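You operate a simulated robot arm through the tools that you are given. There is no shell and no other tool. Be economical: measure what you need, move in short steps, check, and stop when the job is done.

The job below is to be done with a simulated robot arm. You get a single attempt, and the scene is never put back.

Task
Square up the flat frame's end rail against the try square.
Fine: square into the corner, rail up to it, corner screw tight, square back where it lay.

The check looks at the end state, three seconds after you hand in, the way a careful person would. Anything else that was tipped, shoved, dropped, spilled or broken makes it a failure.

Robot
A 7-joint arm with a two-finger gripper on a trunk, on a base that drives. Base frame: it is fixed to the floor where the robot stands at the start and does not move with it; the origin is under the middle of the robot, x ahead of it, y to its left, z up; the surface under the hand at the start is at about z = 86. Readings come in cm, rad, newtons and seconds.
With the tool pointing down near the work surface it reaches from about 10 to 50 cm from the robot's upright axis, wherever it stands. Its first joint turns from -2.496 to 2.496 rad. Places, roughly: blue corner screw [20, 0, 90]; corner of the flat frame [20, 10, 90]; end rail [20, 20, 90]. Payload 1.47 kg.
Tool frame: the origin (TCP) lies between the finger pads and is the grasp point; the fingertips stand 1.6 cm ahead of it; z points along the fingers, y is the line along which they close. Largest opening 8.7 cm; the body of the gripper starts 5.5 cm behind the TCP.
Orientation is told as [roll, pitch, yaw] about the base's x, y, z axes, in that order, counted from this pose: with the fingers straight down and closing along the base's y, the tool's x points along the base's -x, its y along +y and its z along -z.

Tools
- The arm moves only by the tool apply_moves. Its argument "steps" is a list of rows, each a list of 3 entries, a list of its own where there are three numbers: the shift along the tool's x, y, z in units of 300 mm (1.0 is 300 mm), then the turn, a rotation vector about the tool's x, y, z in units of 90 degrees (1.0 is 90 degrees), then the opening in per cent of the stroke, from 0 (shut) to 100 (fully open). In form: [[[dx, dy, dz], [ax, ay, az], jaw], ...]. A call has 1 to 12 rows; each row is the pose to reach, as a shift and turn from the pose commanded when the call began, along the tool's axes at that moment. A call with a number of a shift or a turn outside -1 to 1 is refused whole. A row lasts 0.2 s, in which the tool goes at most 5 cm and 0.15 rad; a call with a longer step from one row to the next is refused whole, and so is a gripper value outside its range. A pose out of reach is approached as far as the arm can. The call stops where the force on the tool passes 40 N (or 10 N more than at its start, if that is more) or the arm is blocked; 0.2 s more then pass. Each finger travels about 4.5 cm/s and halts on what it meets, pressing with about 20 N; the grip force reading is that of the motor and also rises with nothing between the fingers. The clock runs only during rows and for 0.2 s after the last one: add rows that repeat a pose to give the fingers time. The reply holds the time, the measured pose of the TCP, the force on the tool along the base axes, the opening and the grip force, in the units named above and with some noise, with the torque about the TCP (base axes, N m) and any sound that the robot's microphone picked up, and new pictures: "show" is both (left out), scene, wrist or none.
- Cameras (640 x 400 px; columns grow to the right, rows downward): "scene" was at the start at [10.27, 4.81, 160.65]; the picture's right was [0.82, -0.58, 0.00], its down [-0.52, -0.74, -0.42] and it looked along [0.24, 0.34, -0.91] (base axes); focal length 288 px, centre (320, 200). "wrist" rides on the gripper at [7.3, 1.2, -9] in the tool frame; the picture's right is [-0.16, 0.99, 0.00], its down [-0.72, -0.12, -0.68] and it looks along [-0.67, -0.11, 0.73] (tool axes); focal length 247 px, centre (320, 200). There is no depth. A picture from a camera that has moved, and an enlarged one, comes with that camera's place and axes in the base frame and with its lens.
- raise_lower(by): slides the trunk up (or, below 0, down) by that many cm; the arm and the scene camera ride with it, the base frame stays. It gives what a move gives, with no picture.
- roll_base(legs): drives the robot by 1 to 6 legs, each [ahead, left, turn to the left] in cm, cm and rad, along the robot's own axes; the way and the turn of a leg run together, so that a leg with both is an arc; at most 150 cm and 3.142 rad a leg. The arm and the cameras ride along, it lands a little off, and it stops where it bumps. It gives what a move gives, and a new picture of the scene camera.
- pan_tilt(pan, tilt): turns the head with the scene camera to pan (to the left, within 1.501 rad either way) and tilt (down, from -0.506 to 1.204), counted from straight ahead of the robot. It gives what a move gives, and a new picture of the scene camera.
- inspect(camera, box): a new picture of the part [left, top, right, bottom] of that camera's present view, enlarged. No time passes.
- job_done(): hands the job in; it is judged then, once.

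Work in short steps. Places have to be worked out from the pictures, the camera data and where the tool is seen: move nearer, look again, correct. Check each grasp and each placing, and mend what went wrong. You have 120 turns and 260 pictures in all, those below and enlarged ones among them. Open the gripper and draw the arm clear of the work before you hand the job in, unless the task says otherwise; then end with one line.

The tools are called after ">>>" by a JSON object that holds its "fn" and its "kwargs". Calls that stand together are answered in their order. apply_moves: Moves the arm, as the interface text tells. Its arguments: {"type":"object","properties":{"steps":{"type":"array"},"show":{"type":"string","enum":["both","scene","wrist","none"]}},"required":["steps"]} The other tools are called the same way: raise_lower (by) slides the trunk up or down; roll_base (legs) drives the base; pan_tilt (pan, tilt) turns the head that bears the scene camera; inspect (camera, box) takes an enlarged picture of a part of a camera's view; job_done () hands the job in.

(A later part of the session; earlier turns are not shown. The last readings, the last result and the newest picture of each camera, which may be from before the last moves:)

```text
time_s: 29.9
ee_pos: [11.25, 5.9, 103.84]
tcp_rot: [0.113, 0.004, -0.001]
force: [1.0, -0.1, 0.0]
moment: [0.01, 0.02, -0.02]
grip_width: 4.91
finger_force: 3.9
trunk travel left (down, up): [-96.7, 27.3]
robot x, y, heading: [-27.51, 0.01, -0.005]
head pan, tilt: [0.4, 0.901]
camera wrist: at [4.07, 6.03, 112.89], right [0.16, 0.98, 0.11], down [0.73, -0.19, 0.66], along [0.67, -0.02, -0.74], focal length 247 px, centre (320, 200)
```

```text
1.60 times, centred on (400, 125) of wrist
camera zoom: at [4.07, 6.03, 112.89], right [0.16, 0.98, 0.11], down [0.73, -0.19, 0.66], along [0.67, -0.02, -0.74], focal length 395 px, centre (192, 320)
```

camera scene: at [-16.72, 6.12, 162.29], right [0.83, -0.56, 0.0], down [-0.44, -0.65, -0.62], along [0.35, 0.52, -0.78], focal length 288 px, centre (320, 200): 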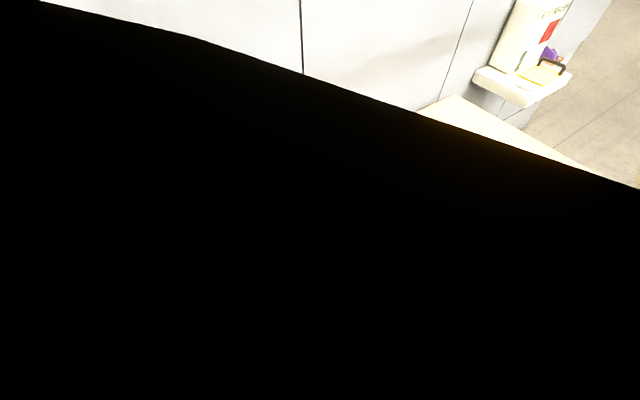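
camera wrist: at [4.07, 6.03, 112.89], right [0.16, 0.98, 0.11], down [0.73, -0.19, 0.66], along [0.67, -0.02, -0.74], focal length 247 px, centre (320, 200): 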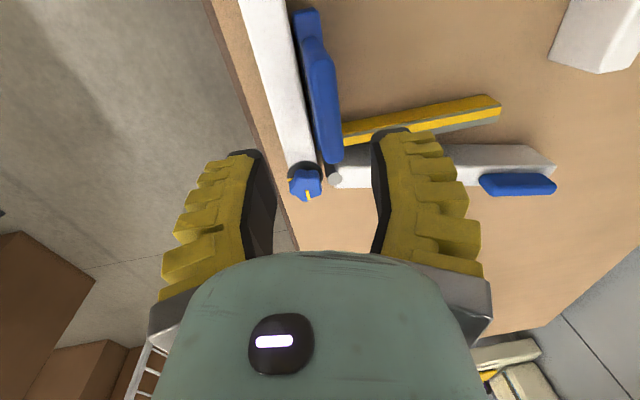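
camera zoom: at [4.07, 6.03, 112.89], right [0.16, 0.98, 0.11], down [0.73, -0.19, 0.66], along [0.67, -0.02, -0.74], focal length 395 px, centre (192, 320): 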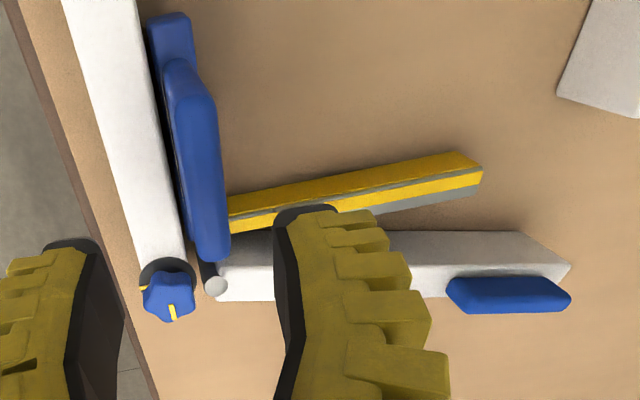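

Excellent overview: the square lies in the corner, the steel just short of the end rail. I'll straighten the tool, shut the fingers, and use them low as a pusher on the blade's tip to seat the stock on the fixed rail. First I'll check the gap.

>>> {"fn": "inspect", "kwargs": {"camera": "wrist", "box": [270, 0, 390, 75]}}

>>> {"fn": "inspect", "kwargs": {"camera": "wrist", "box": [265, 130, 385, 205]}}

>>> {"fn": "apply_moves", "kwargs": {"steps": [[[-0.05, 0.1, -0.01], [0.036, 0, 0], 30], [[-0.1, 0.25, 0.0], [0.072, 0, 0], 0], [[-0.15, 0.4, 0.0], [0.072, 0, 0], 0], [[-0.19, 0.55, 0.02], [0.072, 0, 0], 0], [[-0.207, 0.7, 0.05], [0.072, 0, 0], 0], [[-0.207, 0.78, 0.08], [0.072, 0, 0], 0], [[-0.207, 0.78, 0.08], [0.072, 0, 0], 0]], "show": "wrist"}}

```text
5.33 times, centred on (330, 38) of wrist
camera zoom: at [4.07, 6.03, 112.89], right [0.16, 0.98, 0.11], down [0.73, -0.19, 0.66], along [0.67, -0.02, -0.74], focal length 1317 px, centre (267, 1067)
```

zoom: 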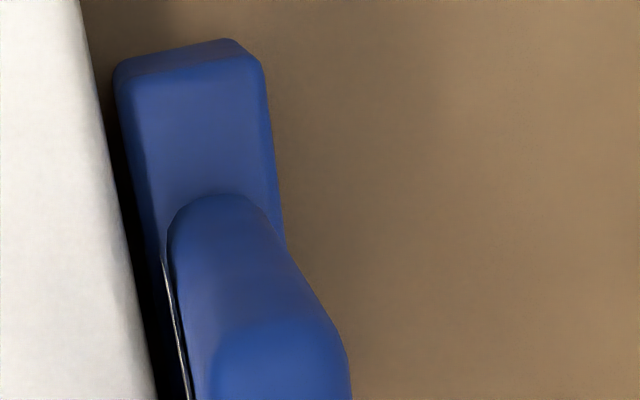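

```text
5.33 times, centred on (325, 168) of wrist
camera zoom: at [4.07, 6.03, 112.89], right [0.16, 0.98, 0.11], down [0.73, -0.19, 0.66], along [0.67, -0.02, -0.74], focal length 1317 px, centre (293, 373)
```

zoom: 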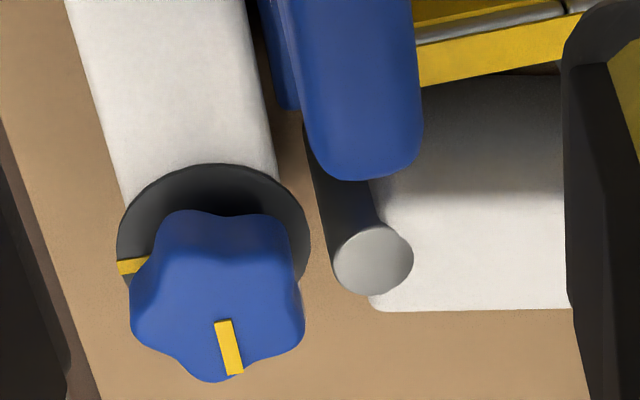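

```text
time_s: 31.4
ee_pos: [17.72, 29.48, 104.16]
tcp_rot: [0.001, 0.006, -0.003]
force: [-1.0, 0.3, 0.1]
moment: [-0.01, 0.02, 0.02]
grip_width: 0.0
finger_force: 20.1
trunk travel left (down, up): [-96.7, 27.3]
robot x, y, heading: [-27.51, -0.11, 0.002]
head pan, tilt: [0.4, 0.901]
camera wrist: at [10.52, 30.69, 112.98], right [0.16, 0.99, 0.0], down [0.73, -0.12, 0.68], along [0.67, -0.11, -0.74], focal length 247 px, centre (320, 200)
```

wrist: 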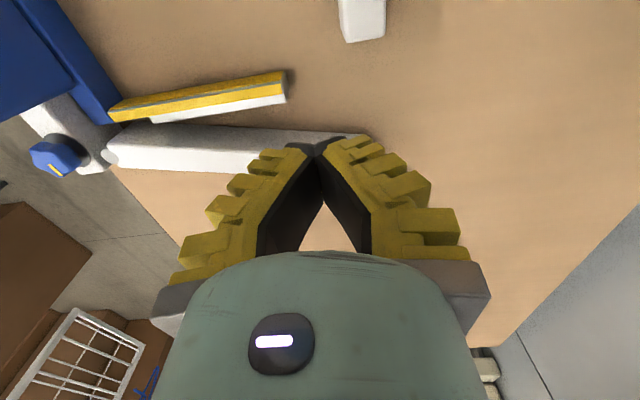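

The knob's pointer faces +x and a fixed mark sits toward −y, so tightening looks like about 100° clockwise. The stock still has a ≈3 mm gap to the rail. I'll lower the shut fingers beyond the blade tip (tip at y≈26.3).

>>> {"fn": "apply_moves", "kwargs": {"steps": [[[0, 0.01, 0.14], [0, 0, 0], 0], [[0, 0.01, 0.28], [0, 0, 0], 0], [[0, 0.01, 0.42], [0, 0, 0], 0], [[0, 0.01, 0.5], [0, 0, 0], 0], [[0, 0.01, 0.5], [0, 0, 0], 0]], "show": "wrist"}}

```text
time_s: 32.6
ee_pos: [16.07, 27.62, 97.36]
tcp_rot: [0.002, 0.005, 0.001]
force: [1.0, -0.2, 0.0]
moment: [-0.02, 0.0, 0.04]
grip_width: 0.01
finger_force: 20.2
out of reach, approached as far as the arm can: row 2, 3, 4, 5
trunk travel left (down, up): [-96.7, 27.3]
robot x, y, heading: [-27.95, -0.03, -0.002]
head pan, tilt: [0.4, 0.901]
camera wrist: at [8.93, 28.9, 106.22], right [0.16, 0.99, 0.0], down [0.73, -0.12, 0.68], along [0.67, -0.11, -0.74], focal length 247 px, centre (320, 200)
```

wrist: 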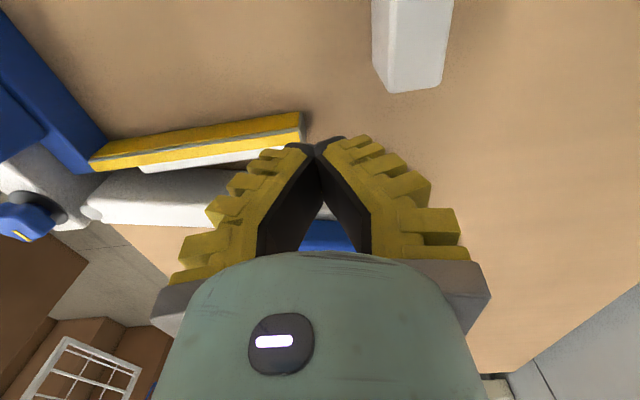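

Out of reach from here (radius 54). I'll raise and drive forward 16 cm.

>>> {"fn": "apply_moves", "kwargs": {"steps": [[[0, 0, -0.12], [0, 0, 0], 0], [[0, 0, -0.24], [0, 0, 0], 0], [[0, 0, -0.24], [0, 0, 0], 0]], "show": "none"}}

>>> {"fn": "roll_base", "kwargs": {"legs": [[16, 0, 0]]}}

```text
time_s: 33.5
ee_pos: [16.11, 27.55, 104.6]
tcp_rot: [0.001, 0.006, -0.003]
force: [0.7, 0.4, 0.1]
moment: [-0.01, 0.02, -0.01]
grip_width: 0.01
finger_force: 19.7
trunk travel left (down, up): [-96.7, 27.3]
robot x, y, heading: [-27.82, -0.26, -0.003]
head pan, tilt: [0.4, 0.901]
```

```text
time_s: 34.9
ee_pos: [32.38, 27.43, 104.42]
tcp_rot: [0.001, 0.008, -0.002]
force: [0.3, 0.5, 0.8]
moment: [0.01, 0.0, 0.01]
grip_width: 0.0
finger_force: 20.2
trunk travel left (down, up): [-96.7, 27.3]
robot x, y, heading: [-11.47, -0.15, -0.004]
head pan, tilt: [0.4, 0.901]
camera scene: at [-0.35, 6.07, 162.27], right [0.83, -0.56, 0.0], down [-0.44, -0.65, -0.62], along [0.35, 0.51, -0.78], focal length 288 px, centre (320, 200)
```

scene: 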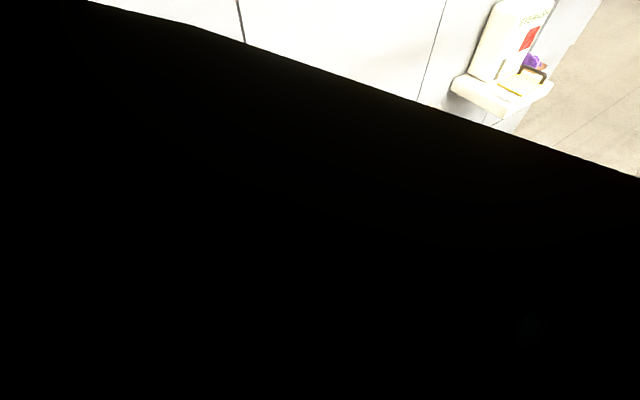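

Axis now at x≈−11.5. I'll move the arm to above (17.6, 29.6) and then down to z≈89.

>>> {"fn": "apply_moves", "kwargs": {"steps": [[[0.12, 0.03, 0], [0, 0, 0], 0], [[0.25, 0.073, 0], [0, 0, 0], 0], [[0.37, 0.073, 0], [0, 0, 0], 0], [[0.493, 0.073, 0], [0, 0, 0], 0], [[0.493, 0.073, 0.14], [0, 0, 0], 0], [[0.493, 0.073, 0.28], [0, 0, 0], 0], [[0.493, 0.073, 0.4], [0, 0, 0], 0], [[0.493, 0.073, 0.4], [0, 0, 0], 0]], "show": "wrist"}}

```text
time_s: 36.7
ee_pos: [17.75, 28.33, 93.73]
tcp_rot: [0.002, 0.006, -0.001]
force: [0.4, -0.4, 0.8]
moment: [-0.04, -0.04, 0.03]
grip_width: 0.01
finger_force: 19.9
out of reach, approached as far as the arm can: row 7, 8
trunk travel left (down, up): [-96.7, 27.3]
robot x, y, heading: [-11.35, 0.16, -0.006]
head pan, tilt: [0.4, 0.901]
camera wrist: at [10.57, 29.55, 102.73], right [0.16, 0.99, 0.0], down [0.73, -0.12, 0.68], along [0.67, -0.11, -0.74], focal length 247 px, centre (320, 200)
```

wrist: 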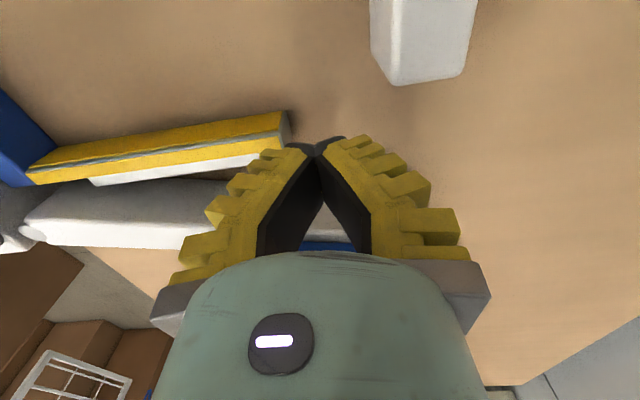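

The reach limit is on the low side; lowering the trunk itself will bring the hand down. The fingers at y≈28.3 are clear of the tip at 26.3, so I'll lower the trunk 4.5 cm.

>>> {"fn": "raise_lower", "kwargs": {"by": -4.5}}

>>> {"fn": "inspect", "kwargs": {"camera": "wrist", "box": [200, 50, 440, 200]}}

```text
time_s: 37.6
ee_pos: [17.76, 28.75, 89.37]
tcp_rot: [0.008, 0.007, -0.004]
force: [-0.3, 8.6, 3.4]
moment: [-0.06, -0.01, 0.03]
grip_width: 0.0
finger_force: 19.5
trunk travel left (down, up): [-92.2, 31.8]
robot x, y, heading: [-11.49, 0.14, 0.001]
head pan, tilt: [0.4, 0.901]
```

```text
2.67 times, centred on (320, 125) of wrist
camera zoom: at [10.62, 29.88, 98.33], right [0.16, 0.99, 0.01], down [0.73, -0.12, 0.68], along [0.67, -0.1, -0.74], focal length 659 px, centre (320, 400)
```

zoom: 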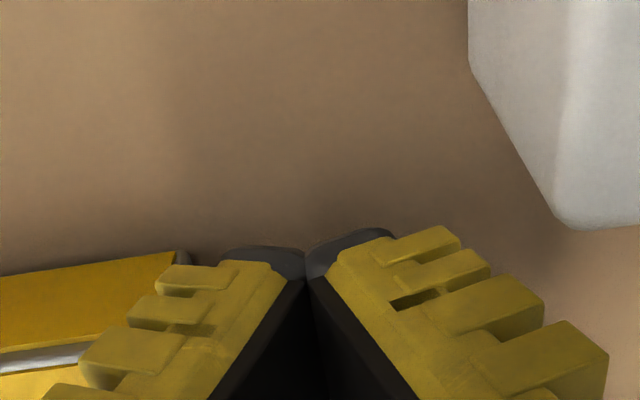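

A lateral force of 8.6 N is already on the fingers, far above the square's friction, so it may be seated. I'll press 0.2 cm further to see if it's stiff.

>>> {"fn": "apply_moves", "kwargs": {"steps": [[[0, -0.007, 0], [0, 0, 0], 0], [[0, -0.007, 0], [0, 0, 0], 0]], "show": "none"}}

```text
time_s: 38.2
ee_pos: [17.83, 28.6, 89.4]
tcp_rot: [0.011, 0.007, -0.001]
force: [2.5, 17.3, 2.0]
moment: [-0.03, 0.0, 0.11]
grip_width: 0.0
finger_force: 20.4
trunk travel left (down, up): [-92.2, 31.8]
robot x, y, heading: [-11.08, -0.36, -0.002]
head pan, tilt: [0.4, 0.901]
```

Stiff at 17 N, so the stock is seated. I'll back off, rise, and move to view the whole corner.

>>> {"fn": "apply_moves", "kwargs": {"steps": [[[0, 0.03, 0], [0, 0, 0], 0], [[0, 0.03, -0.12], [0, 0, 0], 0], [[0, 0.03, -0.26], [0, 0, 0], 0], [[0, -0.1, -0.4], [0, 0, 0], 0], [[0.0, -0.25, -0.48], [0, 0, 0], 0], [[0.0, -0.4, -0.48], [0, 0, 0], 0], [[0.0, -0.48, -0.48], [0, 0, 0], 0], [[0.0, -0.48, -0.48], [0, 0, 0], 0]], "show": "wrist"}}

```text
refused: row 4 steps farther than a row can; nothing moved
```

>>> {"fn": "apply_moves", "kwargs": {"steps": [[[0, 0.03, 0], [0, 0, 0], 0], [[0, 0.03, -0.12], [0, 0, 0], 0], [[0, 0.03, -0.26], [0, 0, 0], 0], [[0, 0.03, -0.4], [0, 0, 0], 0], [[0, -0.1, -0.46], [0, 0, 0], 0], [[0.0, -0.24, -0.48], [0, 0, 0], 0], [[0.0, -0.38, -0.48], [0, 0, 0], 0], [[0.0, -0.48, -0.48], [0, 0, 0], 0], [[0.0, -0.48, -0.48], [0, 0, 0], 0]], "show": "wrist"}}

```text
time_s: 40.2
ee_pos: [20.37, 22.51, 97.36]
tcp_rot: [0.0, 0.006, -0.001]
force: [0.4, 0.3, 0.2]
moment: [0.0, -0.02, 0.05]
grip_width: 0.02
finger_force: 20.1
out of reach, approached as far as the arm can: row 5, 6, 7, 8, 9
trunk travel left (down, up): [-92.2, 31.8]
robot x, y, heading: [-11.34, 0.04, -0.006]
head pan, tilt: [0.4, 0.901]
camera wrist: at [13.19, 23.75, 106.36], right [0.16, 0.99, 0.0], down [0.73, -0.12, 0.68], along [0.67, -0.11, -0.74], focal length 247 px, centre (320, 200)
```

wrist: 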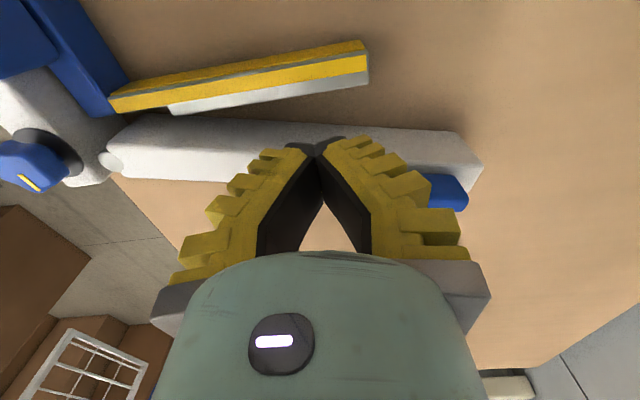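

The steel edge now lies at x≈19.05, parallel to y, ready for the rail. To push the rail from outside I need reach there, so I'll drive forward 11 cm (fingers at z≈95.8, above the rail).

>>> {"fn": "roll_base", "kwargs": {"legs": [[11, 0, 0]]}}

>>> {"fn": "inspect", "kwargs": {"camera": "wrist", "box": [0, 0, 640, 400]}}

```text
time_s: 41.4
ee_pos: [31.7, 22.52, 97.46]
tcp_rot: [0.003, 0.007, -0.001]
force: [0.0, -0.3, -0.2]
moment: [0.03, -0.01, 0.0]
grip_width: 0.03
finger_force: 19.7
trunk travel left (down, up): [-92.2, 31.8]
robot x, y, heading: [-0.04, -0.19, -0.003]
head pan, tilt: [0.4, 0.901]
camera scene: at [10.84, 6.1, 157.86], right [0.83, -0.56, 0.0], down [-0.44, -0.64, -0.63], along [0.36, 0.52, -0.78], focal length 288 px, centre (320, 200)
```

scene: 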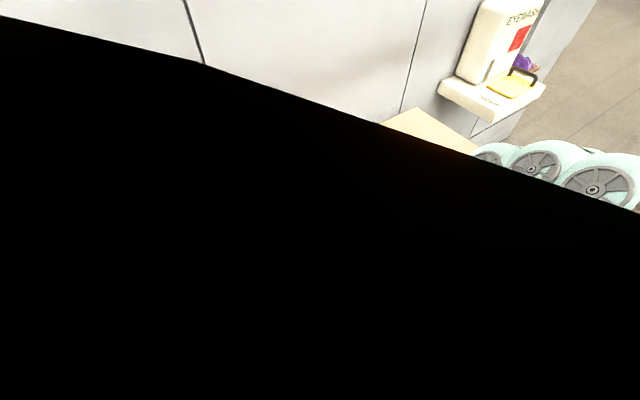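

```text
1.00 times, centred on (320, 200) of wrist (not enlarged: the box is as wide or as high as the picture)
camera zoom: at [24.37, 23.7, 106.35], right [0.16, 0.99, 0.0], down [0.73, -0.12, 0.68], along [0.67, -0.11, -0.74], focal length 247 px, centre (320, 200)
```

zoom: 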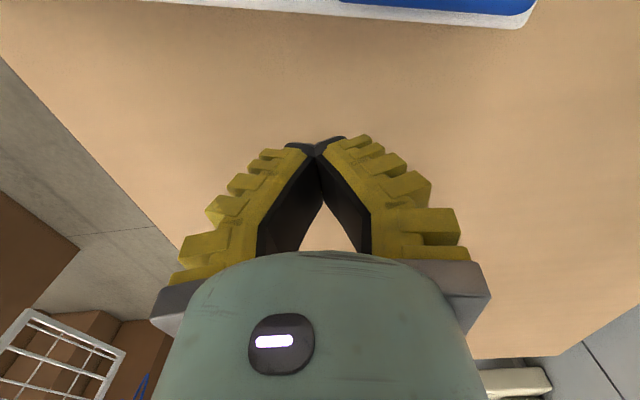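

The rail's outer face is at x≈26.1 at y=25. I'll come down outside it at (31, 25, 89.3).

>>> {"fn": "apply_moves", "kwargs": {"steps": [[[0.01, 0.04, 0.1], [0, 0, 0], 0], [[0.02, 0.083, 0.2], [0, 0, 0], 0], [[0.02, 0.083, 0.272], [0, 0, 0], 0], [[0.02, 0.083, 0.272], [0, 0, 0], 0]], "show": "wrist"}}

```text
time_s: 42.4
ee_pos: [30.65, 24.85, 89.03]
tcp_rot: [0.001, 0.009, -0.003]
force: [-0.1, 0.1, -0.7]
moment: [0.02, -0.04, 0.01]
grip_width: 0.0
finger_force: 20.1
trunk travel left (down, up): [-92.2, 31.8]
robot x, y, heading: [0.02, -0.01, -0.006]
head pan, tilt: [0.4, 0.901]
camera wrist: at [23.56, 26.13, 97.96], right [0.16, 0.99, 0.0], down [0.73, -0.12, 0.67], along [0.67, -0.11, -0.74], focal length 247 px, centre (320, 200)
```

wrist: 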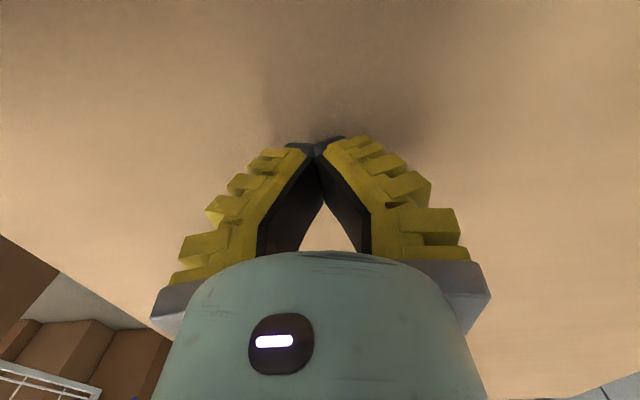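

Nothing touched. Pushing toward −x in stages, watching force.

>>> {"fn": "apply_moves", "kwargs": {"steps": [[[0.04, 0, 0], [0, 0, 0], 0], [[0.08, 0, 0], [0, 0, 0], 0], [[0.11, 0, 0], [0, 0, 0], 0], [[0.13, 0, 0], [0, 0, 0], 0], [[0.15, 0, 0], [0, 0, 0], 0], [[0.165, 0, 0], [0, 0, 0], 0], [[0.165, 0, 0], [0, 0, 0], 0]], "show": "wrist"}}

```text
time_s: 44.0
ee_pos: [25.97, 24.87, 89.22]
tcp_rot: [0.001, 0.006, 0.001]
force: [0.1, 0.3, -0.3]
moment: [-0.01, 0.01, -0.01]
grip_width: 0.0
finger_force: 19.7
trunk travel left (down, up): [-92.2, 31.8]
robot x, y, heading: [-0.41, 0.09, -0.003]
head pan, tilt: [0.4, 0.901]
camera wrist: at [18.75, 26.21, 98.23], right [0.16, 0.99, 0.0], down [0.73, -0.12, 0.68], along [0.67, -0.11, -0.74], focal length 247 px, centre (320, 200)
```

wrist: 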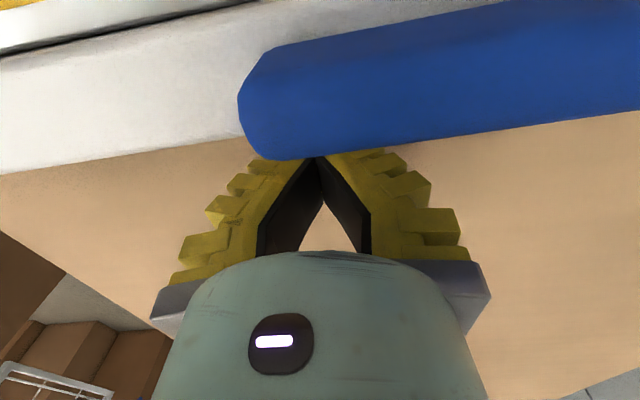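

The rail moved freely and already looks close to parallel with the blade. Zooming at the gap between steel and rail.

>>> {"fn": "inspect", "kwargs": {"camera": "wrist", "box": [0, 0, 280, 175]}}

```text
2.29 times, centred on (140, 88) of wrist
camera zoom: at [18.75, 26.21, 98.23], right [0.16, 0.99, 0.0], down [0.73, -0.12, 0.68], along [0.67, -0.11, -0.74], focal length 564 px, centre (731, 457)
```

zoom: 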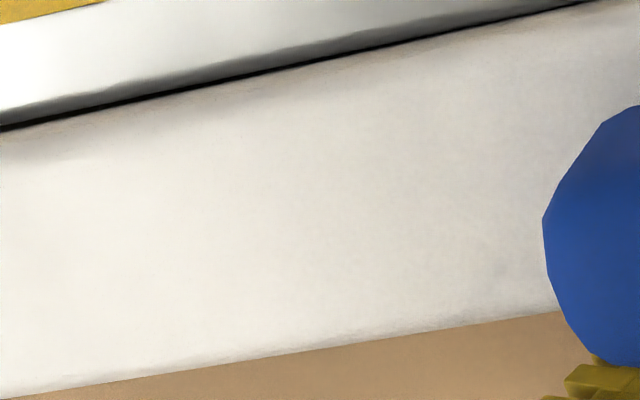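

The gap is down to a hairline. I'll push on in 1 mm steps until force appears.

>>> {"fn": "apply_moves", "kwargs": {"steps": [[[0.003, 0, 0], [0, 0, 0], 0], [[0.006, 0, 0], [0, 0, 0], 0], [[0.006, 0, 0], [0, 0, 0], 0]], "show": "none"}}

>>> {"fn": "inspect", "kwargs": {"camera": "wrist", "box": [0, 0, 280, 175]}}

```text
time_s: 44.8
ee_pos: [25.78, 24.95, 89.24]
tcp_rot: [0.001, 0.007, -0.002]
force: [0.5, -0.6, -0.4]
moment: [0.0, 0.0, 0.0]
grip_width: 0.01
finger_force: 19.5
trunk travel left (down, up): [-92.2, 31.8]
robot x, y, heading: [-0.24, -0.15, -0.004]
head pan, tilt: [0.4, 0.901]
```

```text
2.29 times, centred on (140, 88) of wrist
camera zoom: at [18.55, 26.2, 98.21], right [0.16, 0.99, 0.0], down [0.73, -0.12, 0.68], along [0.67, -0.11, -0.74], focal length 564 px, centre (731, 457)
```

zoom: 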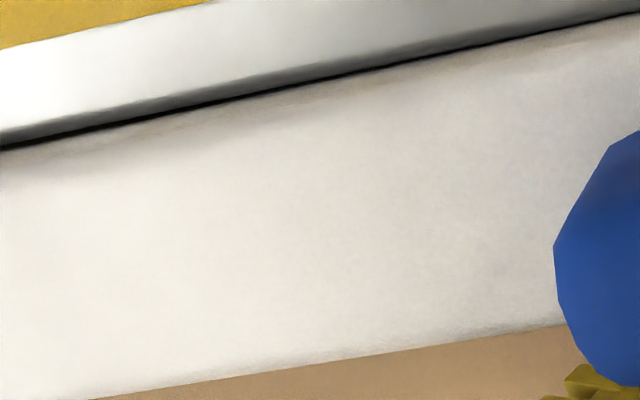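

The rail hasn't moved with the finger, so it had coasted up to the blade. I'll advance until I feel it.

>>> {"fn": "apply_moves", "kwargs": {"steps": [[[0.008, 0, 0], [0, 0, 0], 0], [[0.016, 0, 0], [0, 0, 0], 0], [[0.016, 0, 0], [0, 0, 0], 0]], "show": "none"}}

>>> {"fn": "apply_moves", "kwargs": {"steps": [[[0.008, 0, 0], [0, 0, 0], 0], [[0.016, 0, 0], [0, 0, 0], 0], [[0.016, 0, 0], [0, 0, 0], 0]], "show": "wrist"}}

```text
time_s: 45.6
ee_pos: [25.4, 25.0, 89.27]
tcp_rot: [0.001, 0.008, -0.002]
force: [0.5, 0.2, -0.1]
moment: [0.01, 0.0, 0.03]
grip_width: 0.02
finger_force: 19.8
trunk travel left (down, up): [-92.2, 31.8]
robot x, y, heading: [-0.01, 0.05, -0.004]
head pan, tilt: [0.4, 0.901]
```

```text
time_s: 46.4
ee_pos: [24.86, 25.01, 89.24]
tcp_rot: [0.002, 0.007, -0.003]
force: [0.6, 0.7, -0.4]
moment: [0.02, 0.01, 0.03]
grip_width: 0.0
finger_force: 19.5
trunk travel left (down, up): [-92.2, 31.8]
robot x, y, heading: [-0.51, -0.27, 0.0]
head pan, tilt: [0.4, 0.901]
camera wrist: at [17.66, 26.2, 98.22], right [0.16, 0.99, 0.0], down [0.73, -0.12, 0.68], along [0.67, -0.11, -0.74], focal length 247 px, centre (320, 200)
```

wrist: 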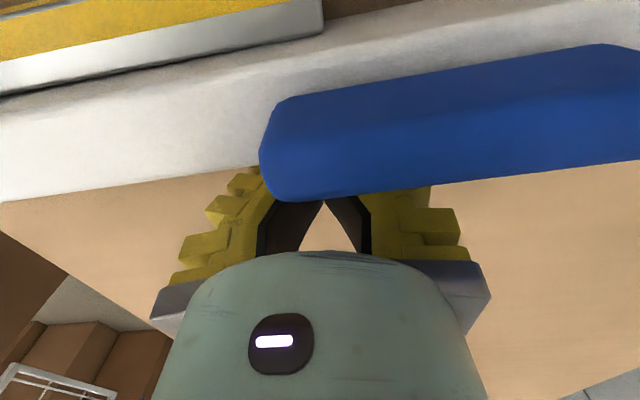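

Still free; I'll advance in the same small steps up to the outer face (contact expected at about x 24.5).

>>> {"fn": "apply_moves", "kwargs": {"steps": [[[0.006, 0, 0], [0, 0, 0], 0], [[0.012, 0, 0], [0, 0, 0], 0], [[0.012, 0, 0], [0, 0, 0], 0]], "show": "none"}}

>>> {"fn": "apply_moves", "kwargs": {"steps": [[[0.006, 0, 0], [0, 0, 0], 0], [[0.009, 0, 0], [0, 0, 0], 0], [[0.009, 0, 0], [0, 0, 0], 0]], "show": "none"}}

>>> {"fn": "inspect", "kwargs": {"camera": "wrist", "box": [0, 0, 400, 250]}}

```text
time_s: 47.2
ee_pos: [24.36, 24.94, 89.28]
tcp_rot: [0.002, 0.007, -0.001]
force: [-0.2, 0.0, 1.1]
moment: [-0.01, -0.02, -0.02]
grip_width: 0.02
finger_force: 20.4
trunk travel left (down, up): [-92.2, 31.8]
robot x, y, heading: [0.03, -0.14, -0.002]
head pan, tilt: [0.4, 0.901]
```

```text
time_s: 48.0
ee_pos: [24.2, 25.11, 89.19]
tcp_rot: [0.002, 0.006, -0.002]
force: [-0.4, 0.3, -0.1]
moment: [0.0, 0.03, -0.01]
grip_width: 0.0
finger_force: 20.2
trunk travel left (down, up): [-92.2, 31.8]
robot x, y, heading: [-0.0, 0.05, -0.004]
head pan, tilt: [0.4, 0.901]
```

```text
1.60 times, centred on (200, 125) of wrist
camera zoom: at [16.97, 26.27, 98.25], right [0.16, 0.99, 0.0], down [0.73, -0.12, 0.68], along [0.67, -0.11, -0.74], focal length 395 px, centre (512, 320)
```

zoom: 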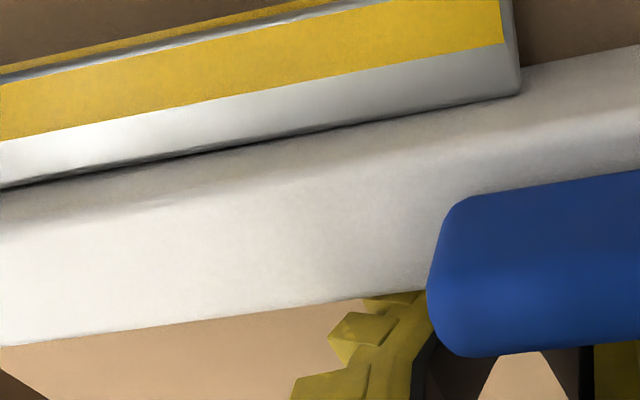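

Rail touches at the blade tip, with perhaps a sliver of gap nearer the corner. I'll continue until the finger actually bears on the rail.

>>> {"fn": "apply_moves", "kwargs": {"steps": [[[0.006, 0, 0], [0, 0, 0], 0], [[0.012, 0, 0], [0, 0, 0], 0], [[0.012, 0, 0], [0, 0, 0], 0]], "show": "none"}}

>>> {"fn": "inspect", "kwargs": {"camera": "wrist", "box": [0, 0, 400, 250]}}

```text
time_s: 48.8
ee_pos: [23.79, 25.0, 89.25]
tcp_rot: [0.002, 0.006, -0.002]
force: [-0.1, 1.4, 0.4]
moment: [0.04, -0.01, 0.01]
grip_width: 0.0
finger_force: 20.3
trunk travel left (down, up): [-92.2, 31.8]
robot x, y, heading: [-0.04, 0.44, -0.007]
head pan, tilt: [0.4, 0.901]
```

```text
1.60 times, centred on (200, 125) of wrist
camera zoom: at [16.64, 26.24, 98.18], right [0.16, 0.99, 0.0], down [0.73, -0.12, 0.68], along [0.67, -0.11, -0.74], focal length 395 px, centre (512, 320)
```

zoom: 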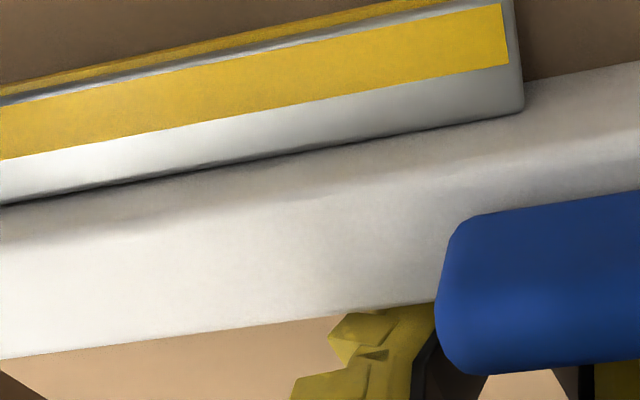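

>>> {"fn": "apply_moves", "kwargs": {"steps": [[[0.006, 0, 0], [0, 0, 0], 0], [[0.012, 0, 0], [0, 0, 0], 0], [[0.012, 0, 0], [0, 0, 0], 0]], "show": "none"}}

>>> {"fn": "inspect", "kwargs": {"camera": "wrist", "box": [0, 0, 400, 250]}}

```text
time_s: 49.6
ee_pos: [23.6, 24.98, 89.37]
tcp_rot: [0.001, 0.004, -0.002]
force: [6.1, 0.8, -2.4]
moment: [0.07, 0.06, 0.09]
grip_width: 0.01
finger_force: 20.0
trunk travel left (down, up): [-92.2, 31.8]
robot x, y, heading: [-0.04, -0.12, -0.004]
head pan, tilt: [0.4, 0.901]
```

```text
1.60 times, centred on (200, 125) of wrist
camera zoom: at [16.48, 26.23, 98.2], right [0.16, 0.99, 0.0], down [0.73, -0.12, 0.68], along [0.67, -0.11, -0.74], focal length 395 px, centre (512, 320)
```

zoom: 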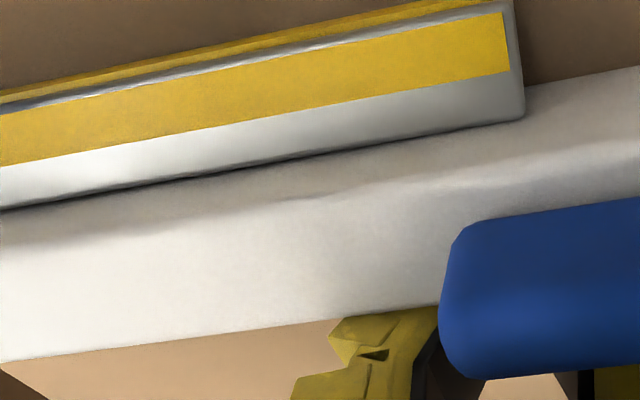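

The finger now bears on the rail at 6 N. I'll back off, rise and look at the whole blade–rail line.

>>> {"fn": "apply_moves", "kwargs": {"steps": [[[-0.06, 0, 0], [0, 0, 0], 0], [[-0.06, 0, -0.12], [0, 0, 0], 0], [[-0.06, 0, -0.26], [0, 0, 0], 0], [[-0.02, -0.1, -0.28], [0, 0, 0], 0], [[0.0, -0.22, -0.28], [0, 0, 0], 0], [[0.0, -0.3, -0.28], [0, 0, 0], 0], [[0.0, -0.3, -0.28], [0, 0, 0], 0]], "show": "none"}}

>>> {"fn": "raise_lower", "kwargs": {"by": 6}}

>>> {"fn": "inspect", "kwargs": {"camera": "wrist", "box": [0, 0, 640, 400]}}

```text
time_s: 51.2
ee_pos: [23.48, 15.88, 97.68]
tcp_rot: [0.002, 0.007, -0.001]
force: [0.9, -0.4, 0.5]
moment: [0.04, 0.02, -0.01]
grip_width: 0.02
finger_force: 19.7
trunk travel left (down, up): [-92.2, 31.8]
robot x, y, heading: [-0.11, -0.17, -0.003]
head pan, tilt: [0.4, 0.901]
```

```text
time_s: 52.2
ee_pos: [23.61, 16.12, 103.63]
tcp_rot: [0.002, 0.007, -0.002]
force: [0.4, -0.2, 0.8]
moment: [0.03, -0.01, 0.02]
grip_width: 0.0
finger_force: 20.8
trunk travel left (down, up): [-98.2, 25.8]
robot x, y, heading: [-0.46, -0.19, -0.004]
head pan, tilt: [0.4, 0.901]
```

```text
1.00 times, centred on (320, 200) of wrist (not enlarged: the box is as wide or as high as the picture)
camera zoom: at [16.29, 17.28, 112.57], right [0.16, 0.99, 0.0], down [0.73, -0.12, 0.68], along [0.67, -0.11, -0.74], focal length 247 px, centre (320, 200)
```

zoom: 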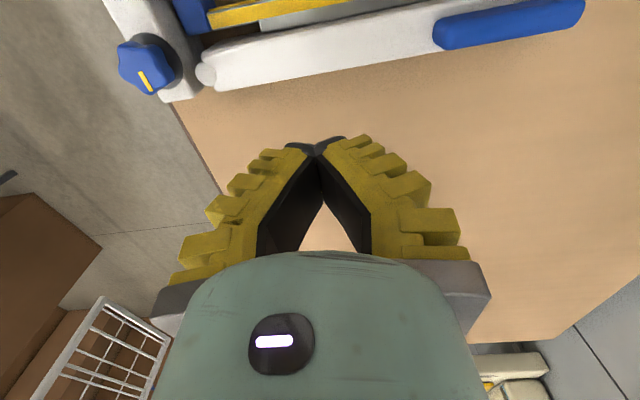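

Now the rail lies along the blade. To seat it exactly, I'll place the shut fingers behind the blade (x≈14, y≈19) and press the square +x against the rail; first I'll move above that spot and look.

>>> {"fn": "apply_moves", "kwargs": {"steps": [[[0.1, 0.03, 0], [0, 0, 0], 0], [[0.2, 0.06, 0], [0, 0, 0], 0], [[0.32, 0.1, 0], [0, 0, 0], 0], [[0.32, 0.1, 0], [0, 0, 0], 0]], "show": "wrist"}}

>>> {"fn": "inspect", "kwargs": {"camera": "wrist", "box": [160, 50, 420, 212]}}

```text
time_s: 53.4
ee_pos: [18.42, 16.63, 101.72]
tcp_rot: [-0.056, -0.136, 0.102]
force: [-0.2, 0.1, 0.6]
moment: [-0.01, 0.01, 0.04]
grip_width: 0.0
finger_force: 20.2
trunk travel left (down, up): [-98.2, 25.8]
robot x, y, heading: [-0.18, -0.1, -0.003]
head pan, tilt: [0.4, 0.901]
stopped in row 4: the arm was blocked; the commanded pose is now the measured one
camera wrist: at [9.88, 17.63, 109.47], right [0.06, 1.0, -0.03], down [0.63, -0.01, 0.78], along [0.77, -0.07, -0.63], focal length 247 px, centre (320, 200)
```

wrist: 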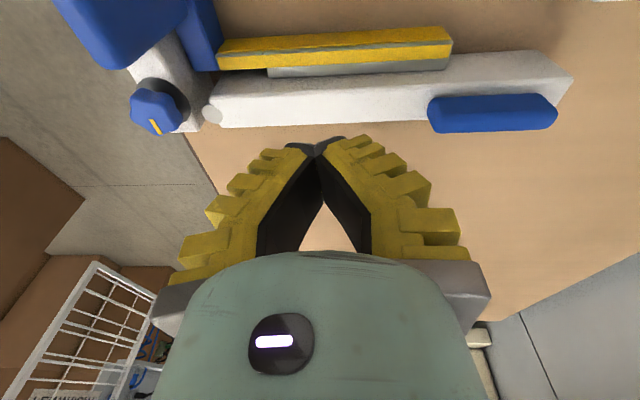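

```text
2.46 times, centred on (290, 131) of wrist
camera zoom: at [9.88, 17.63, 109.47], right [0.06, 1.0, -0.03], down [0.63, -0.01, 0.78], along [0.77, -0.07, -0.63], focal length 608 px, centre (394, 370)
```

zoom: 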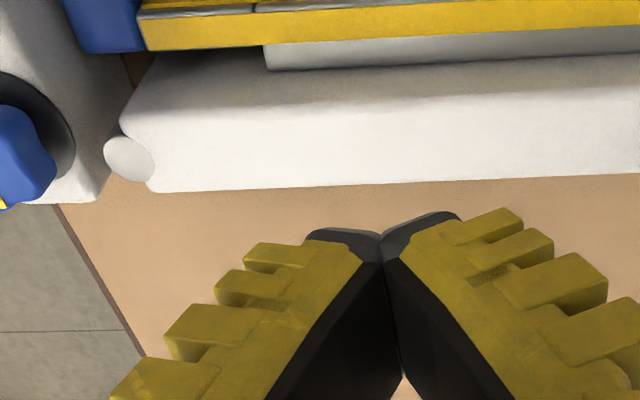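

Folding in close to the axis blocks again. I'll straighten up while extending a bit, then drive back 12 cm so this spot is at mid reach.

>>> {"fn": "apply_moves", "kwargs": {"steps": [[[-0.06, 0, -0.03], [-0.018, 0.043, 0.032], 0], [[-0.13, 0, -0.05], [-0.036, 0.087, 0.065], 0], [[-0.13, 0, -0.05], [-0.036, 0.087, 0.065], 0]], "show": "none"}}

>>> {"fn": "roll_base", "kwargs": {"legs": [[-12, 0, 0]]}}

>>> {"fn": "inspect", "kwargs": {"camera": "wrist", "box": [0, 0, 640, 400]}}

```text
time_s: 54.2
ee_pos: [22.49, 16.2, 103.32]
tcp_rot: [-0.018, -0.046, 0.081]
force: [0.2, 0.3, 0.0]
moment: [-0.01, 0.0, -0.01]
grip_width: 0.0
finger_force: 20.9
trunk travel left (down, up): [-98.2, 25.8]
robot x, y, heading: [-0.09, -0.12, -0.006]
head pan, tilt: [0.4, 0.901]
```

```text
time_s: 55.4
ee_pos: [11.52, 15.58, 103.04]
tcp_rot: [-0.037, -0.063, 0.069]
force: [0.2, 0.1, -0.5]
moment: [0.0, -0.01, 0.02]
grip_width: 0.0
finger_force: 20.1
trunk travel left (down, up): [-98.2, 25.8]
robot x, y, heading: [-12.28, -0.06, 0.002]
head pan, tilt: [0.4, 0.901]
camera scene: at [-1.15, 5.97, 163.59], right [0.83, -0.56, 0.0], down [-0.45, -0.66, -0.6], along [0.34, 0.5, -0.8], focal length 288 px, centre (320, 200)
```

scene: 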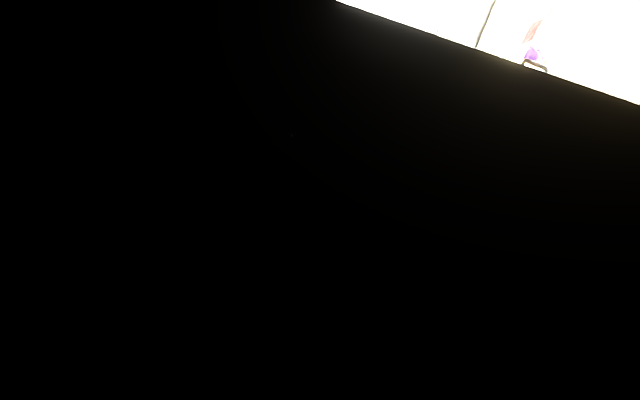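

```text
1.00 times, centred on (320, 200) of wrist (not enlarged: the box is as wide or as high as the picture)
camera zoom: at [3.66, 16.56, 111.39], right [0.09, 1.0, -0.03], down [0.68, -0.04, 0.73], along [0.72, -0.09, -0.69], focal length 247 px, centre (320, 200)
```

zoom: 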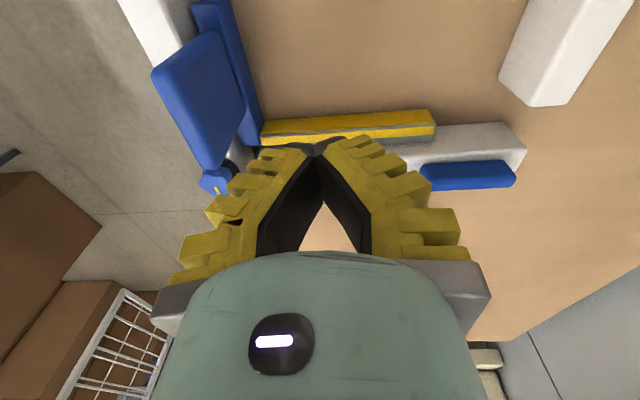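

I'll level the tool and go to (13.5, 19) above the space behind the blade.

>>> {"fn": "apply_moves", "kwargs": {"steps": [[[-0.037, 0.055, 0], [-0.012, 0.02, 0.022], 0], [[-0.074, 0.109, 0], [-0.024, 0.04, 0.044], 0], [[-0.074, 0.109, 0], [-0.024, 0.04, 0.044], 0]], "show": "wrist"}}

```text
time_s: 56.2
ee_pos: [13.24, 18.84, 103.04]
tcp_rot: [0.001, 0.001, -0.002]
force: [-0.7, -0.2, -0.5]
moment: [-0.03, 0.0, -0.01]
grip_width: 0.0
finger_force: 19.9
trunk travel left (down, up): [-98.2, 25.8]
robot x, y, heading: [-12.03, 0.08, -0.002]
head pan, tilt: [0.4, 0.901]
camera wrist: at [6.16, 20.16, 111.86], right [0.16, 0.99, 0.0], down [0.72, -0.12, 0.68], along [0.67, -0.11, -0.73], focal length 247 px, centre (320, 200)
```

wrist: 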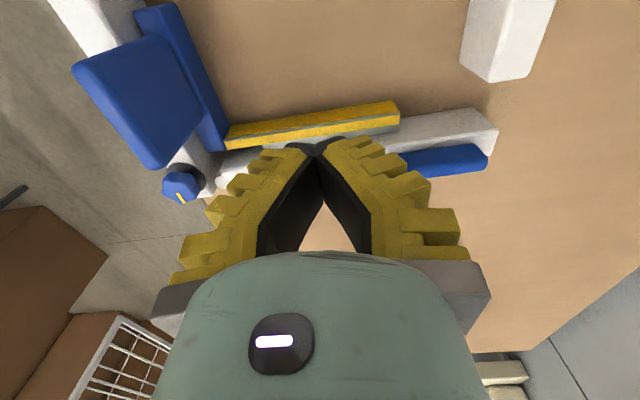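

Blade's near face is at x≈17.15 and straight. I'll descend behind it: arm 8 cm down, then trunk 6.4 cm.

>>> {"fn": "apply_moves", "kwargs": {"steps": [[[0, 0, 0.13], [0, 0, 0], 0], [[0, 0, 0.267], [0, 0, 0], 0], [[0, 0, 0.267], [0, 0, 0], 0]], "show": "none"}}

>>> {"fn": "raise_lower", "kwargs": {"by": -6.2}}

>>> {"fn": "inspect", "kwargs": {"camera": "wrist", "box": [0, 0, 640, 400]}}

```text
time_s: 57.0
ee_pos: [13.47, 18.9, 94.95]
tcp_rot: [0.002, 0.0, -0.004]
force: [0.3, 1.1, -0.5]
moment: [-0.01, -0.01, 0.02]
grip_width: 0.01
finger_force: 19.6
trunk travel left (down, up): [-98.2, 25.8]
robot x, y, heading: [-12.17, 0.09, -0.001]
head pan, tilt: [0.4, 0.901]
```

```text
time_s: 58.0
ee_pos: [13.58, 18.9, 88.73]
tcp_rot: [0.003, -0.001, -0.002]
force: [-0.7, 0.3, -1.0]
moment: [0.01, 0.0, 0.01]
grip_width: 0.01
finger_force: 20.0
trunk travel left (down, up): [-92.0, 32.0]
robot x, y, heading: [-11.8, -0.08, 0.002]
head pan, tilt: [0.4, 0.901]
```

```text
1.00 times, centred on (320, 200) of wrist (not enlarged: the box is as wide or as high as the picture)
camera zoom: at [6.27, 20.17, 97.61], right [0.16, 0.99, 0.0], down [0.72, -0.12, 0.68], along [0.67, -0.11, -0.73], focal length 247 px, centre (320, 200)
```

zoom: 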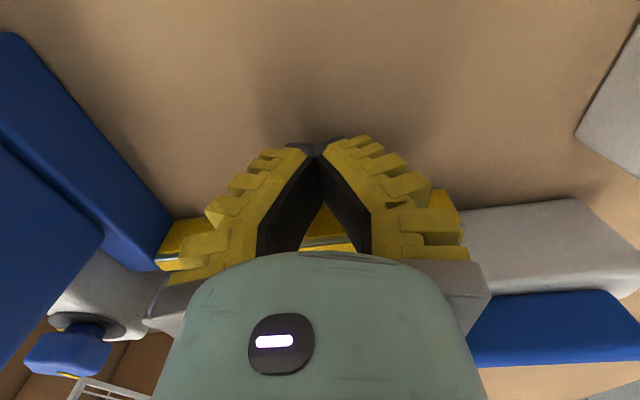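

In place. Advancing +x toward the blade, first 1.5 cm, then by small steps.

>>> {"fn": "apply_moves", "kwargs": {"steps": [[[-0.025, 0, 0], [0, 0, 0], 0], [[-0.05, 0, 0], [0, 0, 0], 0], [[-0.06, 0, 0], [0, 0, 0], 0], [[-0.06, 0, 0], [0, 0, 0], 0]], "show": "none"}}

>>> {"fn": "apply_moves", "kwargs": {"steps": [[[-0.005, 0, 0], [0, 0, 0], 0], [[-0.01, 0, 0], [0, 0, 0], 0], [[-0.01, 0, 0], [0, 0, 0], 0]], "show": "none"}}

```text
time_s: 59.0
ee_pos: [15.3, 18.94, 88.77]
tcp_rot: [0.001, 0.002, -0.003]
force: [-2.1, 0.6, 0.7]
moment: [0.04, 0.0, 0.04]
grip_width: 0.0
finger_force: 20.1
trunk travel left (down, up): [-92.0, 32.0]
robot x, y, heading: [-11.93, -0.16, -0.001]
head pan, tilt: [0.4, 0.901]
```

```text
time_s: 59.8
ee_pos: [15.31, 18.93, 88.68]
tcp_rot: [0.002, 0.006, -0.001]
force: [-10.4, 0.8, 3.1]
moment: [0.0, -0.07, 0.0]
grip_width: 0.61
finger_force: 20.3
trunk travel left (down, up): [-92.0, 32.0]
robot x, y, heading: [-12.31, 0.04, -0.001]
head pan, tilt: [0.4, 0.901]
```

Stiff at 10 N: the square is pressed against the rail. I'll look at the seam.

>>> {"fn": "apply_moves", "kwargs": {"steps": [[[0, 0, 0], [0, 0, 0], 0], [[0, 0, 0], [0, 0, 0], 0]], "show": "wrist"}}

```text
time_s: 60.4
ee_pos: [15.25, 18.88, 88.66]
tcp_rot: [0.001, 0.005, -0.003]
force: [-12.5, 1.1, 5.3]
moment: [-0.02, -0.11, 0.05]
grip_width: 0.6
finger_force: 20.0
trunk travel left (down, up): [-92.0, 32.0]
robot x, y, heading: [-12.02, 0.17, 0.0]
head pan, tilt: [0.4, 0.901]
camera wrist: at [8.11, 20.16, 97.59], right [0.16, 0.99, 0.0], down [0.73, -0.12, 0.68], along [0.67, -0.11, -0.74], focal length 247 px, centre (320, 200)
```

wrist: 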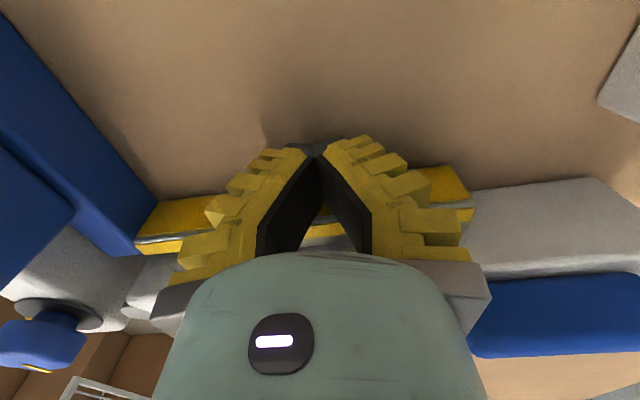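

Good. I'll back off 2 cm, rise, and check the seams from above.

>>> {"fn": "apply_moves", "kwargs": {"steps": [[[0.03, 0, 0], [0, 0, 0], 0], [[0.07, 0, 0], [0, 0, 0], 0], [[0.07, 0, -0.1], [0, 0, 0], 0], [[0.07, 0, -0.22], [0, 0, 0], 0], [[0.07, 0, -0.22], [0, 0, 0], 0]], "show": "none"}}

>>> {"fn": "raise_lower", "kwargs": {"by": 8}}

>>> {"fn": "inspect", "kwargs": {"camera": "wrist", "box": [200, 70, 520, 270]}}

>>> {"fn": "inspect", "kwargs": {"camera": "wrist", "box": [40, 0, 280, 150]}}

```text
time_s: 61.6
ee_pos: [13.57, 18.71, 95.29]
tcp_rot: [0.003, 0.0, 0.0]
force: [-0.7, 0.3, 0.2]
moment: [0.03, 0.03, -0.01]
grip_width: 0.0
finger_force: 20.2
trunk travel left (down, up): [-92.0, 32.0]
robot x, y, heading: [-12.0, -0.03, -0.001]
head pan, tilt: [0.4, 0.901]
```

```text
time_s: 62.8
ee_pos: [13.6, 18.75, 103.21]
tcp_rot: [0.002, 0.0, -0.001]
force: [0.6, -0.8, -0.5]
moment: [0.01, -0.01, -0.01]
grip_width: 0.01
finger_force: 20.2
trunk travel left (down, up): [-100.0, 24.0]
robot x, y, heading: [-12.25, 0.14, -0.001]
head pan, tilt: [0.4, 0.901]
```

```text
2.00 times, centred on (360, 170) of wrist
camera zoom: at [6.35, 20.07, 112.16], right [0.16, 0.99, 0.0], down [0.72, -0.12, 0.68], along [0.67, -0.11, -0.73], focal length 494 px, centre (240, 260)
```

zoom: 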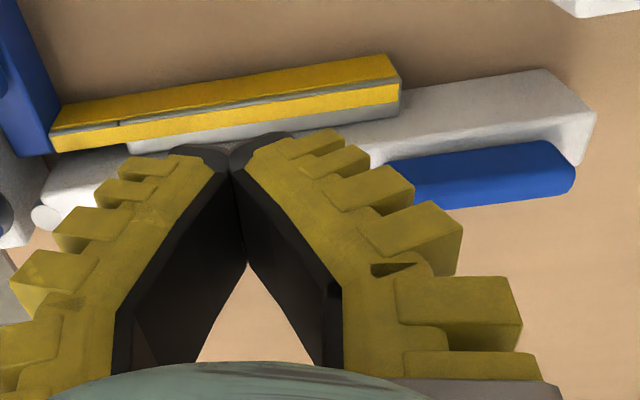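

```text
2.67 times, centred on (160, 75) of wrist
camera zoom: at [6.35, 20.07, 112.16], right [0.16, 0.99, 0.0], down [0.72, -0.12, 0.68], along [0.67, -0.11, -0.73], focal length 659 px, centre (747, 533)
```

zoom: 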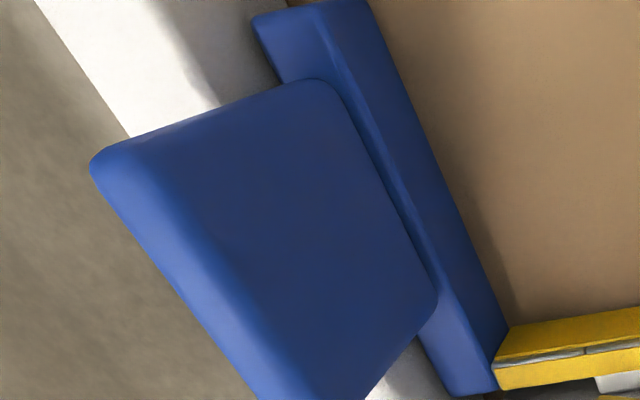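

The rail now lies flush on the steel. Next the knob: I'll move above it (~(19.6, 4.2)) with fingers open, and look.

>>> {"fn": "apply_moves", "kwargs": {"steps": [[[-0.07, -0.1, -0.01], [0, 0, 0], 40], [[-0.14, -0.22, -0.02], [0, 0, 0], 60], [[-0.2, -0.35, -0.02], [0, 0, 0], 70], [[-0.2, -0.485, -0.02], [0, 0, 0], 70], [[-0.2, -0.485, -0.02], [0, 0, 0], 70]], "show": "wrist"}}

>>> {"fn": "inspect", "kwargs": {"camera": "wrist", "box": [230, 0, 390, 100]}}

>>> {"fn": "inspect", "kwargs": {"camera": "wrist", "box": [230, 90, 390, 190]}}

```text
time_s: 64.0
ee_pos: [24.11, 7.77, 105.25]
tcp_rot: [0.031, -0.106, 0.147]
force: [-0.4, 0.0, -0.2]
moment: [0.05, -0.02, 0.01]
grip_width: 6.53
finger_force: 3.3
trunk travel left (down, up): [-100.0, 24.0]
robot x, y, heading: [-12.04, -0.11, -0.003]
head pan, tilt: [0.4, 0.901]
stopped in row 5: the arm was blocked; the commanded pose is now the measured one
camera wrist: at [15.88, 7.43, 113.26], right [0.01, 1.0, 0.05], down [0.66, -0.04, 0.75], along [0.75, 0.03, -0.66], focal length 247 px, centre (320, 200)
```

wrist: 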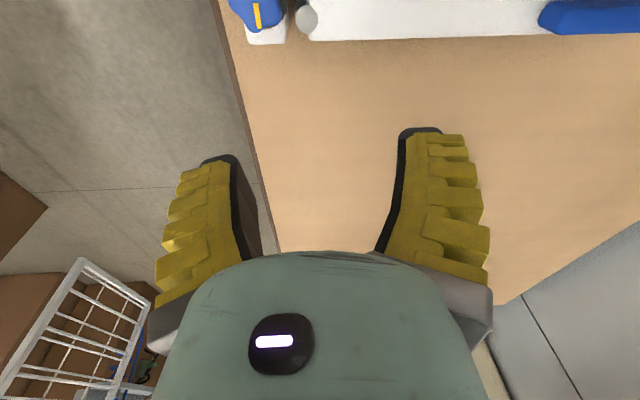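

```text
4.00 times, centred on (310, 50) of wrist
camera zoom: at [15.88, 7.43, 113.26], right [0.01, 1.0, 0.05], down [0.66, -0.04, 0.75], along [0.75, 0.03, -0.66], focal length 988 px, centre (360, 800)
```

zoom: 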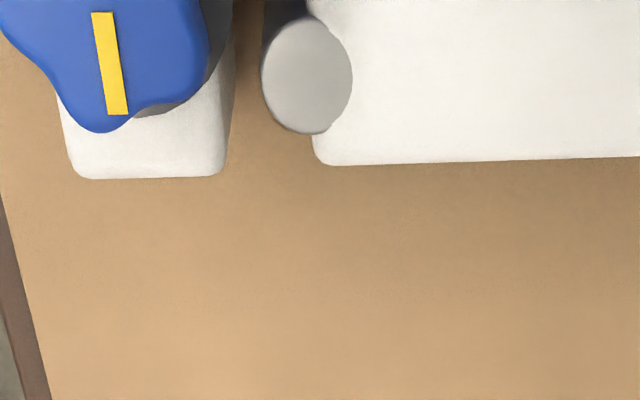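

```text
4.00 times, centred on (310, 140) of wrist
camera zoom: at [15.88, 7.43, 113.26], right [0.01, 1.0, 0.05], down [0.66, -0.04, 0.75], along [0.75, 0.03, -0.66], focal length 988 px, centre (360, 440)
```

zoom: 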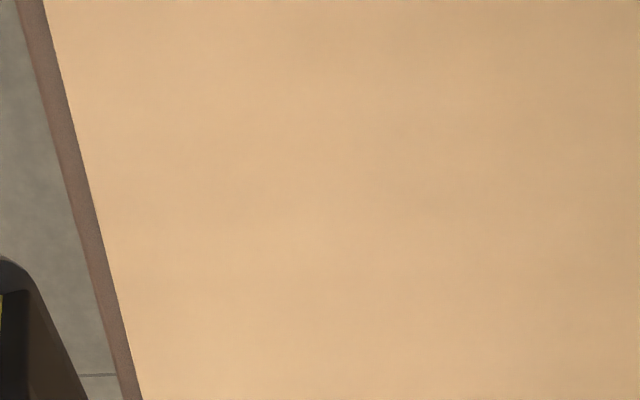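

The arm can't fold in that close at this height. I'll level the tool while extending, then drive back 11 cm.

>>> {"fn": "apply_moves", "kwargs": {"steps": [[[-0.05, -0.03, 0], [0.007, 0.023, 0.031], 70], [[-0.1, -0.06, 0], [0.014, 0.046, 0.063], 70], [[-0.16, -0.1, 0], [0.02, 0.068, 0.094], 70], [[-0.16, -0.1, 0], [0.02, 0.068, 0.094], 70]], "show": "none"}}

>>> {"fn": "roll_base", "kwargs": {"legs": [[-11, 0, 0]]}}

```text
time_s: 65.0
ee_pos: [28.3, 4.98, 105.33]
tcp_rot: [-0.001, 0.024, -0.004]
force: [-0.4, -0.5, 0.1]
moment: [0.01, 0.01, 0.01]
grip_width: 6.54
finger_force: 3.1
trunk travel left (down, up): [-100.0, 24.0]
robot x, y, heading: [-11.99, -0.03, -0.001]
head pan, tilt: [0.4, 0.901]
```

```text
time_s: 66.2
ee_pos: [17.25, 4.98, 105.28]
tcp_rot: [0.0, 0.022, -0.002]
force: [0.3, 0.2, -0.1]
moment: [0.0, 0.02, -0.01]
grip_width: 6.54
finger_force: 3.1
trunk travel left (down, up): [-100.0, 24.0]
robot x, y, heading: [-23.08, 0.01, -0.006]
head pan, tilt: [0.4, 0.901]
camera scene: at [-12.12, 6.14, 165.65], right [0.83, -0.56, 0.0], down [-0.44, -0.64, -0.63], along [0.35, 0.52, -0.78], focal length 288 px, centre (320, 200)
```

scene: 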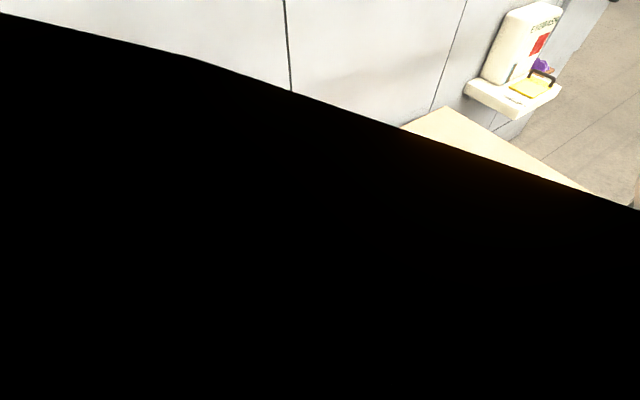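

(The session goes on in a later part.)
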